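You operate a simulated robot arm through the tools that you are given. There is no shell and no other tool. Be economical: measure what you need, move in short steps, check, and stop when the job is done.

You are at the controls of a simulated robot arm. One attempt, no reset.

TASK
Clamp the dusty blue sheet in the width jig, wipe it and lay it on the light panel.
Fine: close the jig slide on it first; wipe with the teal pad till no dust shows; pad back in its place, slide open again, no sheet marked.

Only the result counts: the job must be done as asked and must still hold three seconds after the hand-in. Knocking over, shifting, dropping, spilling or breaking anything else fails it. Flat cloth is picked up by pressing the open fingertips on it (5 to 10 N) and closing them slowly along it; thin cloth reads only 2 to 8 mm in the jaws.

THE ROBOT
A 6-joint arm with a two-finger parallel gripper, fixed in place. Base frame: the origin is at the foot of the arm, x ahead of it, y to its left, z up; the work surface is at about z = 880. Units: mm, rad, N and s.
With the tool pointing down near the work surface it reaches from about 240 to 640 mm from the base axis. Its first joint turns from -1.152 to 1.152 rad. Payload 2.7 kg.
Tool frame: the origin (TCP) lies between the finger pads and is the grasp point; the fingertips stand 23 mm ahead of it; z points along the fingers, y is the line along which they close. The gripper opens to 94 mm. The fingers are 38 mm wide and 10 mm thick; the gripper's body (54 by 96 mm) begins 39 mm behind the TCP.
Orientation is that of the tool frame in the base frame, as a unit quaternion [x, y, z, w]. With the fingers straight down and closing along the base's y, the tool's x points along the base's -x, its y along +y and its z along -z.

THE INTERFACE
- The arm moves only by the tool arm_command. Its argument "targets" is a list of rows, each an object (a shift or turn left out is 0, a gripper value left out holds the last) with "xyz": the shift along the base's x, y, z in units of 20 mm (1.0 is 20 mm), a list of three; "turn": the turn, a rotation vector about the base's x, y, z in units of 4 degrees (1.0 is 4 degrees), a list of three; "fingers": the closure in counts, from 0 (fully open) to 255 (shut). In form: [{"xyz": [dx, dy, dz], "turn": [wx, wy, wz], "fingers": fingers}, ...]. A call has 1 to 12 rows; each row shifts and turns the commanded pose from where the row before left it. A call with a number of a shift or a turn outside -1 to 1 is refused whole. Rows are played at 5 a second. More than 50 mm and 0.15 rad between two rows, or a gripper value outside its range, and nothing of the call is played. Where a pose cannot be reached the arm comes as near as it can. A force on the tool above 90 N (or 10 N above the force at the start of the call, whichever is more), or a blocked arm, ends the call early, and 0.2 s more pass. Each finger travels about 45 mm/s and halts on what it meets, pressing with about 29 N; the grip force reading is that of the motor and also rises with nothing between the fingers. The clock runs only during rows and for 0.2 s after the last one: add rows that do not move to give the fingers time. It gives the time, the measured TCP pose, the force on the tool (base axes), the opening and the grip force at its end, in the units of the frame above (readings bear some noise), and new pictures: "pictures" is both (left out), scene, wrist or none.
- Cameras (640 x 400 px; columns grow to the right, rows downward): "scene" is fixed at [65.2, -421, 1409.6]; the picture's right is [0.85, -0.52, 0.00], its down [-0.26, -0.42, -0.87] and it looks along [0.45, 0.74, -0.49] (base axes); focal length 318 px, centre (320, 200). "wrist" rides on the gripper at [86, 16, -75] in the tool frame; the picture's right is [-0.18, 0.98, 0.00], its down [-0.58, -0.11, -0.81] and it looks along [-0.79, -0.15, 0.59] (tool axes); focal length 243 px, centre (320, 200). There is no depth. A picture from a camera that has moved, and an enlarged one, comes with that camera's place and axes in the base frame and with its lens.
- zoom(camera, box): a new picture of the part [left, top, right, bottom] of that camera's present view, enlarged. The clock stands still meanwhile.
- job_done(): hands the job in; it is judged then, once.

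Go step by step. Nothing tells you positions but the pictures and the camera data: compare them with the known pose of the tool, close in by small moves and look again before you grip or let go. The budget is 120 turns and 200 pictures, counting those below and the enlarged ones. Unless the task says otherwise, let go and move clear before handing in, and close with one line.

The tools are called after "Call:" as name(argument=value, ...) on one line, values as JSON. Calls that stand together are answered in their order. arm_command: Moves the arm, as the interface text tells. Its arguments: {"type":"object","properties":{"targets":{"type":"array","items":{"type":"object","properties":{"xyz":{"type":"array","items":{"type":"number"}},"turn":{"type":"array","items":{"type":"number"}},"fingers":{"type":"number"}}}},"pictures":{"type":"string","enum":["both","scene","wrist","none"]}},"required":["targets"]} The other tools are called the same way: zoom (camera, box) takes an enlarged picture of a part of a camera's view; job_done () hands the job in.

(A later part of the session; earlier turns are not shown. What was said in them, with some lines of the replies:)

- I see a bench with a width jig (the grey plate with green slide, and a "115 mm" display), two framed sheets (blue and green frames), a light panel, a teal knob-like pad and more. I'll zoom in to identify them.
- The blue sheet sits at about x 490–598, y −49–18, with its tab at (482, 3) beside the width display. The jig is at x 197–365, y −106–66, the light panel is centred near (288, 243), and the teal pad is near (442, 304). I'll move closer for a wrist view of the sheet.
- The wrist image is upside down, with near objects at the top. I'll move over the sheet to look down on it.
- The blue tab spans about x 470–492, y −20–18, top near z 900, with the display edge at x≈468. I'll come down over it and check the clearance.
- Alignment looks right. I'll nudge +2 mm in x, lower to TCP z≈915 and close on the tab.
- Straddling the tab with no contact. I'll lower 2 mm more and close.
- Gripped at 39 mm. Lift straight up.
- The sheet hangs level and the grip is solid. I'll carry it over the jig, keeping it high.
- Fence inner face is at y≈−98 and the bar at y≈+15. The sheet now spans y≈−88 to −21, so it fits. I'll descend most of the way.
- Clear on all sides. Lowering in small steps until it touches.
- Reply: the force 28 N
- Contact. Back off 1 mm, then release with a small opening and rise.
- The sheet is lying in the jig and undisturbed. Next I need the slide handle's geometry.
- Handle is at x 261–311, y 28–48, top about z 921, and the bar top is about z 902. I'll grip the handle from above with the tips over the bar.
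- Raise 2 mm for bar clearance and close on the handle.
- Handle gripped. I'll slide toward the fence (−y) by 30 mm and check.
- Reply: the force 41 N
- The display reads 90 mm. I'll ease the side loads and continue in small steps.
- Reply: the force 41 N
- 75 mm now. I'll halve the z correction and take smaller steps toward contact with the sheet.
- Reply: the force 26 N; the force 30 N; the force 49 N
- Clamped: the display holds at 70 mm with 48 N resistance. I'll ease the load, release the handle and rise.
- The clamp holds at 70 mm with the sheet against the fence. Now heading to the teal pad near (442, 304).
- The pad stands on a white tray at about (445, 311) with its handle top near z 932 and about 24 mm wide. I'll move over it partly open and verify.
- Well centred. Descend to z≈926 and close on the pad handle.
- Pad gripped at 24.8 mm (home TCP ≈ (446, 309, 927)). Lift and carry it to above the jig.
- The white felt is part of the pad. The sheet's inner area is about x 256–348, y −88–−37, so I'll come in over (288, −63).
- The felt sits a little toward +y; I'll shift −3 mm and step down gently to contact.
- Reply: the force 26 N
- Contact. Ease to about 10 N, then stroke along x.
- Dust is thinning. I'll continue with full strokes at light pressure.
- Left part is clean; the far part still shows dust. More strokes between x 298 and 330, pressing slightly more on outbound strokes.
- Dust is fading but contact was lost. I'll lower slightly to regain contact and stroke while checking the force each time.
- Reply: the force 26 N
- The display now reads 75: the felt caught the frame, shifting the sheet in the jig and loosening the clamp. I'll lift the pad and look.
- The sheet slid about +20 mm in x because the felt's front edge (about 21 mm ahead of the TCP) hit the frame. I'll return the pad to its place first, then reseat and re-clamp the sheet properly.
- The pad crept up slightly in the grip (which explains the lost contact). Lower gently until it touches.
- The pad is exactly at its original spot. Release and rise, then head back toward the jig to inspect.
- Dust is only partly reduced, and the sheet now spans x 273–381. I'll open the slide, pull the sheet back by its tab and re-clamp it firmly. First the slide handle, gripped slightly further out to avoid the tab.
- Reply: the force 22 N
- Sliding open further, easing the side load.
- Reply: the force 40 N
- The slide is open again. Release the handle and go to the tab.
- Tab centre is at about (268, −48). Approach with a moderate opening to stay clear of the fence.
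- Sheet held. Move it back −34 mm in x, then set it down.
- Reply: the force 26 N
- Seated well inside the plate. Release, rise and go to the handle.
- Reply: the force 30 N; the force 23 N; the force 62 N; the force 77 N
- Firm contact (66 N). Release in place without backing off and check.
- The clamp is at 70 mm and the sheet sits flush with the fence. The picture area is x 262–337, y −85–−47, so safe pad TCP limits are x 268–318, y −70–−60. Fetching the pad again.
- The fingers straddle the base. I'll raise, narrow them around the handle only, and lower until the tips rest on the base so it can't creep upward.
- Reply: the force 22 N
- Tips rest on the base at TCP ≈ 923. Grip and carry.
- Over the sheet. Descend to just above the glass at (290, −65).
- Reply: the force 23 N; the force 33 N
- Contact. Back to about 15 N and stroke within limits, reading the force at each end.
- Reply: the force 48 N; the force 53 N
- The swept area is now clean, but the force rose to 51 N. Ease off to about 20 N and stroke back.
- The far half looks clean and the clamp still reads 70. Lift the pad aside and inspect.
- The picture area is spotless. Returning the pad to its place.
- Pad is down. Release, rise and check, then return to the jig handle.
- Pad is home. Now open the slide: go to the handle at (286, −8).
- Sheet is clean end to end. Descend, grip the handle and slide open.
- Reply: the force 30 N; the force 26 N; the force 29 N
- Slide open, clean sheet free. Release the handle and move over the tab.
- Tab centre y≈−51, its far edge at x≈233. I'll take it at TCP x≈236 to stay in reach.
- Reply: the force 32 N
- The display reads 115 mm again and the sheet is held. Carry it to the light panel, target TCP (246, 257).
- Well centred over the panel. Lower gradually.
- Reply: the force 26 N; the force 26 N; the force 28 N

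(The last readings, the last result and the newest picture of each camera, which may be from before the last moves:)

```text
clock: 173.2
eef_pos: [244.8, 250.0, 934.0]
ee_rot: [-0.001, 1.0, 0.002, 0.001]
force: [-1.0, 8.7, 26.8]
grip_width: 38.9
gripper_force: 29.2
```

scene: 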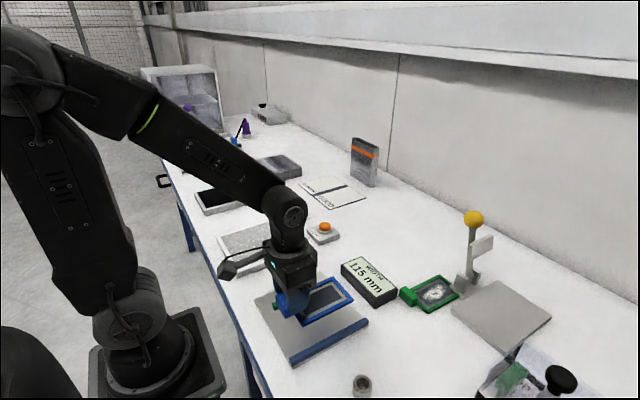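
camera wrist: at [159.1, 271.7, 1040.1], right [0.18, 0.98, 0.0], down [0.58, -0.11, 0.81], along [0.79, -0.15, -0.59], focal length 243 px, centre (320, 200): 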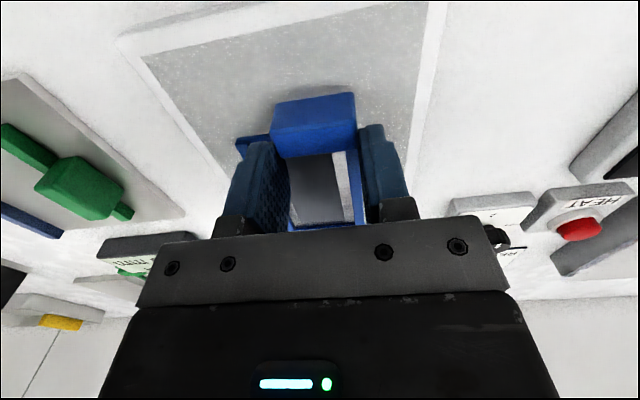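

It rests on the panel. Back up slightly, release and rise.

Call:
arm_command(targets=[{"xyz": [0, 0, 0.1]}, {"fingers": 140}, {"fingers": 105}, {}, {"xyz": [0, 0, 0.4]}, {"xyz": [0, 0, 0.9]}, {"xyz": [0, 0, 0.9]}, {"xyz": [0, 0, 0.9]}, {"xyz": [0, 0, 0.9]}, {"xyz": [0, 0, 0.9]}, {"xyz": [0, 0, 0.9]}, {}], pictures="both")

Call:
zoom(camera="scene", box=[190, 180, 350, 280])

Call:
zoom(camera="wrist", box=[180, 20, 420, 170])

```text
clock: 175.8
eef_pos: [243.8, 248.4, 1052.2]
ee_rot: [-0.002, 1.0, 0.001, 0.0]
force: [-0.1, -0.7, 0.3]
grip_width: 55.2
gripper_force: 0.0
camera wrist: at [158.4, 263.5, 1126.1], right [0.18, 0.98, 0.0], down [0.58, -0.11, 0.81], along [0.79, -0.15, -0.59], focal length 243 px, centre (320, 200)
```

scene: 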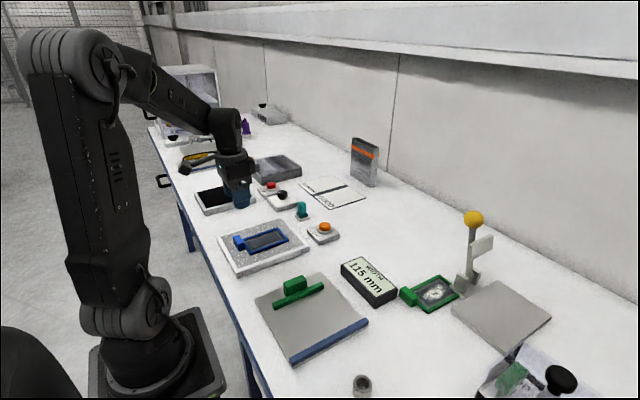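
wrist: 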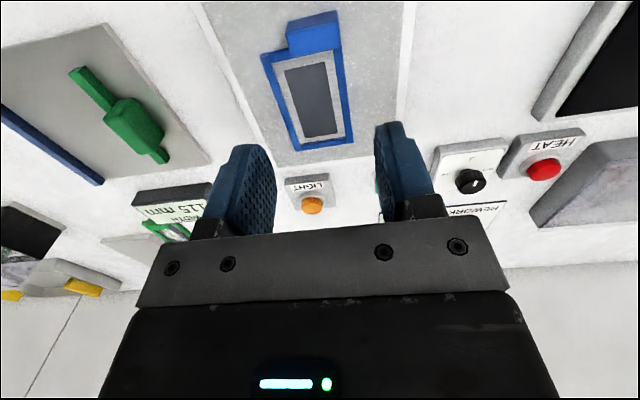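

```text
4.00 times, centred on (270, 230) of scene
camera zoom: at [65.2, -421.0, 1409.6], right [0.85, -0.52, 0.0], down [-0.26, -0.42, -0.87], along [0.45, 0.74, -0.49], focal length 1271 px, centre (520, 80)
```

zoom: 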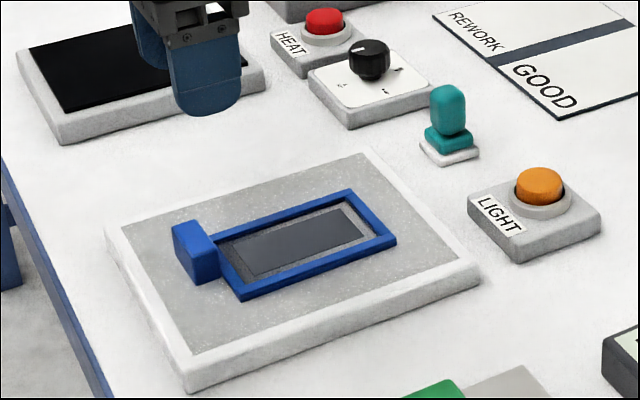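

```text
2.67 times, centred on (300, 95) of wrist
camera zoom: at [158.4, 263.5, 1126.1], right [0.18, 0.98, 0.0], down [0.58, -0.11, 0.81], along [0.79, -0.15, -0.59], focal length 647 px, centre (373, 480)
```

zoom: 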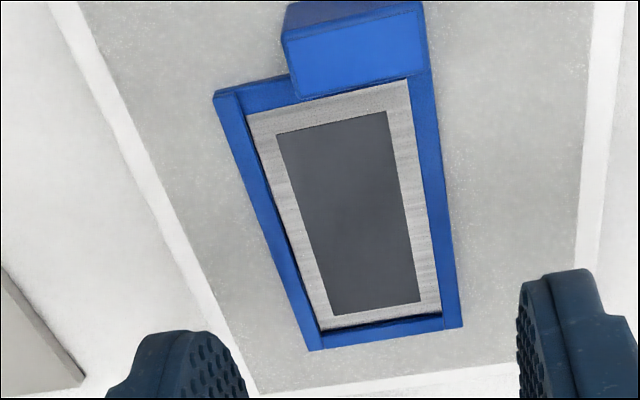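

The clean, unmarked blue sheet lies flat on the light panel. The slide is open at 115 mm, the pad is back in its place and the arm is clear, so I'm handing in.

Call:
job_done()

```text
The job is handed in.
```

The blue sheet was clamped in the width jig, wiped until no dust showed, and laid on the light panel; the pad is back in its place and the slide is open at 115 mm. On the first wipe the pad caught the frame and shifted the sheet, so I reseated it and clamped it again at 70 mm before the final wipe; I see no marks on it.
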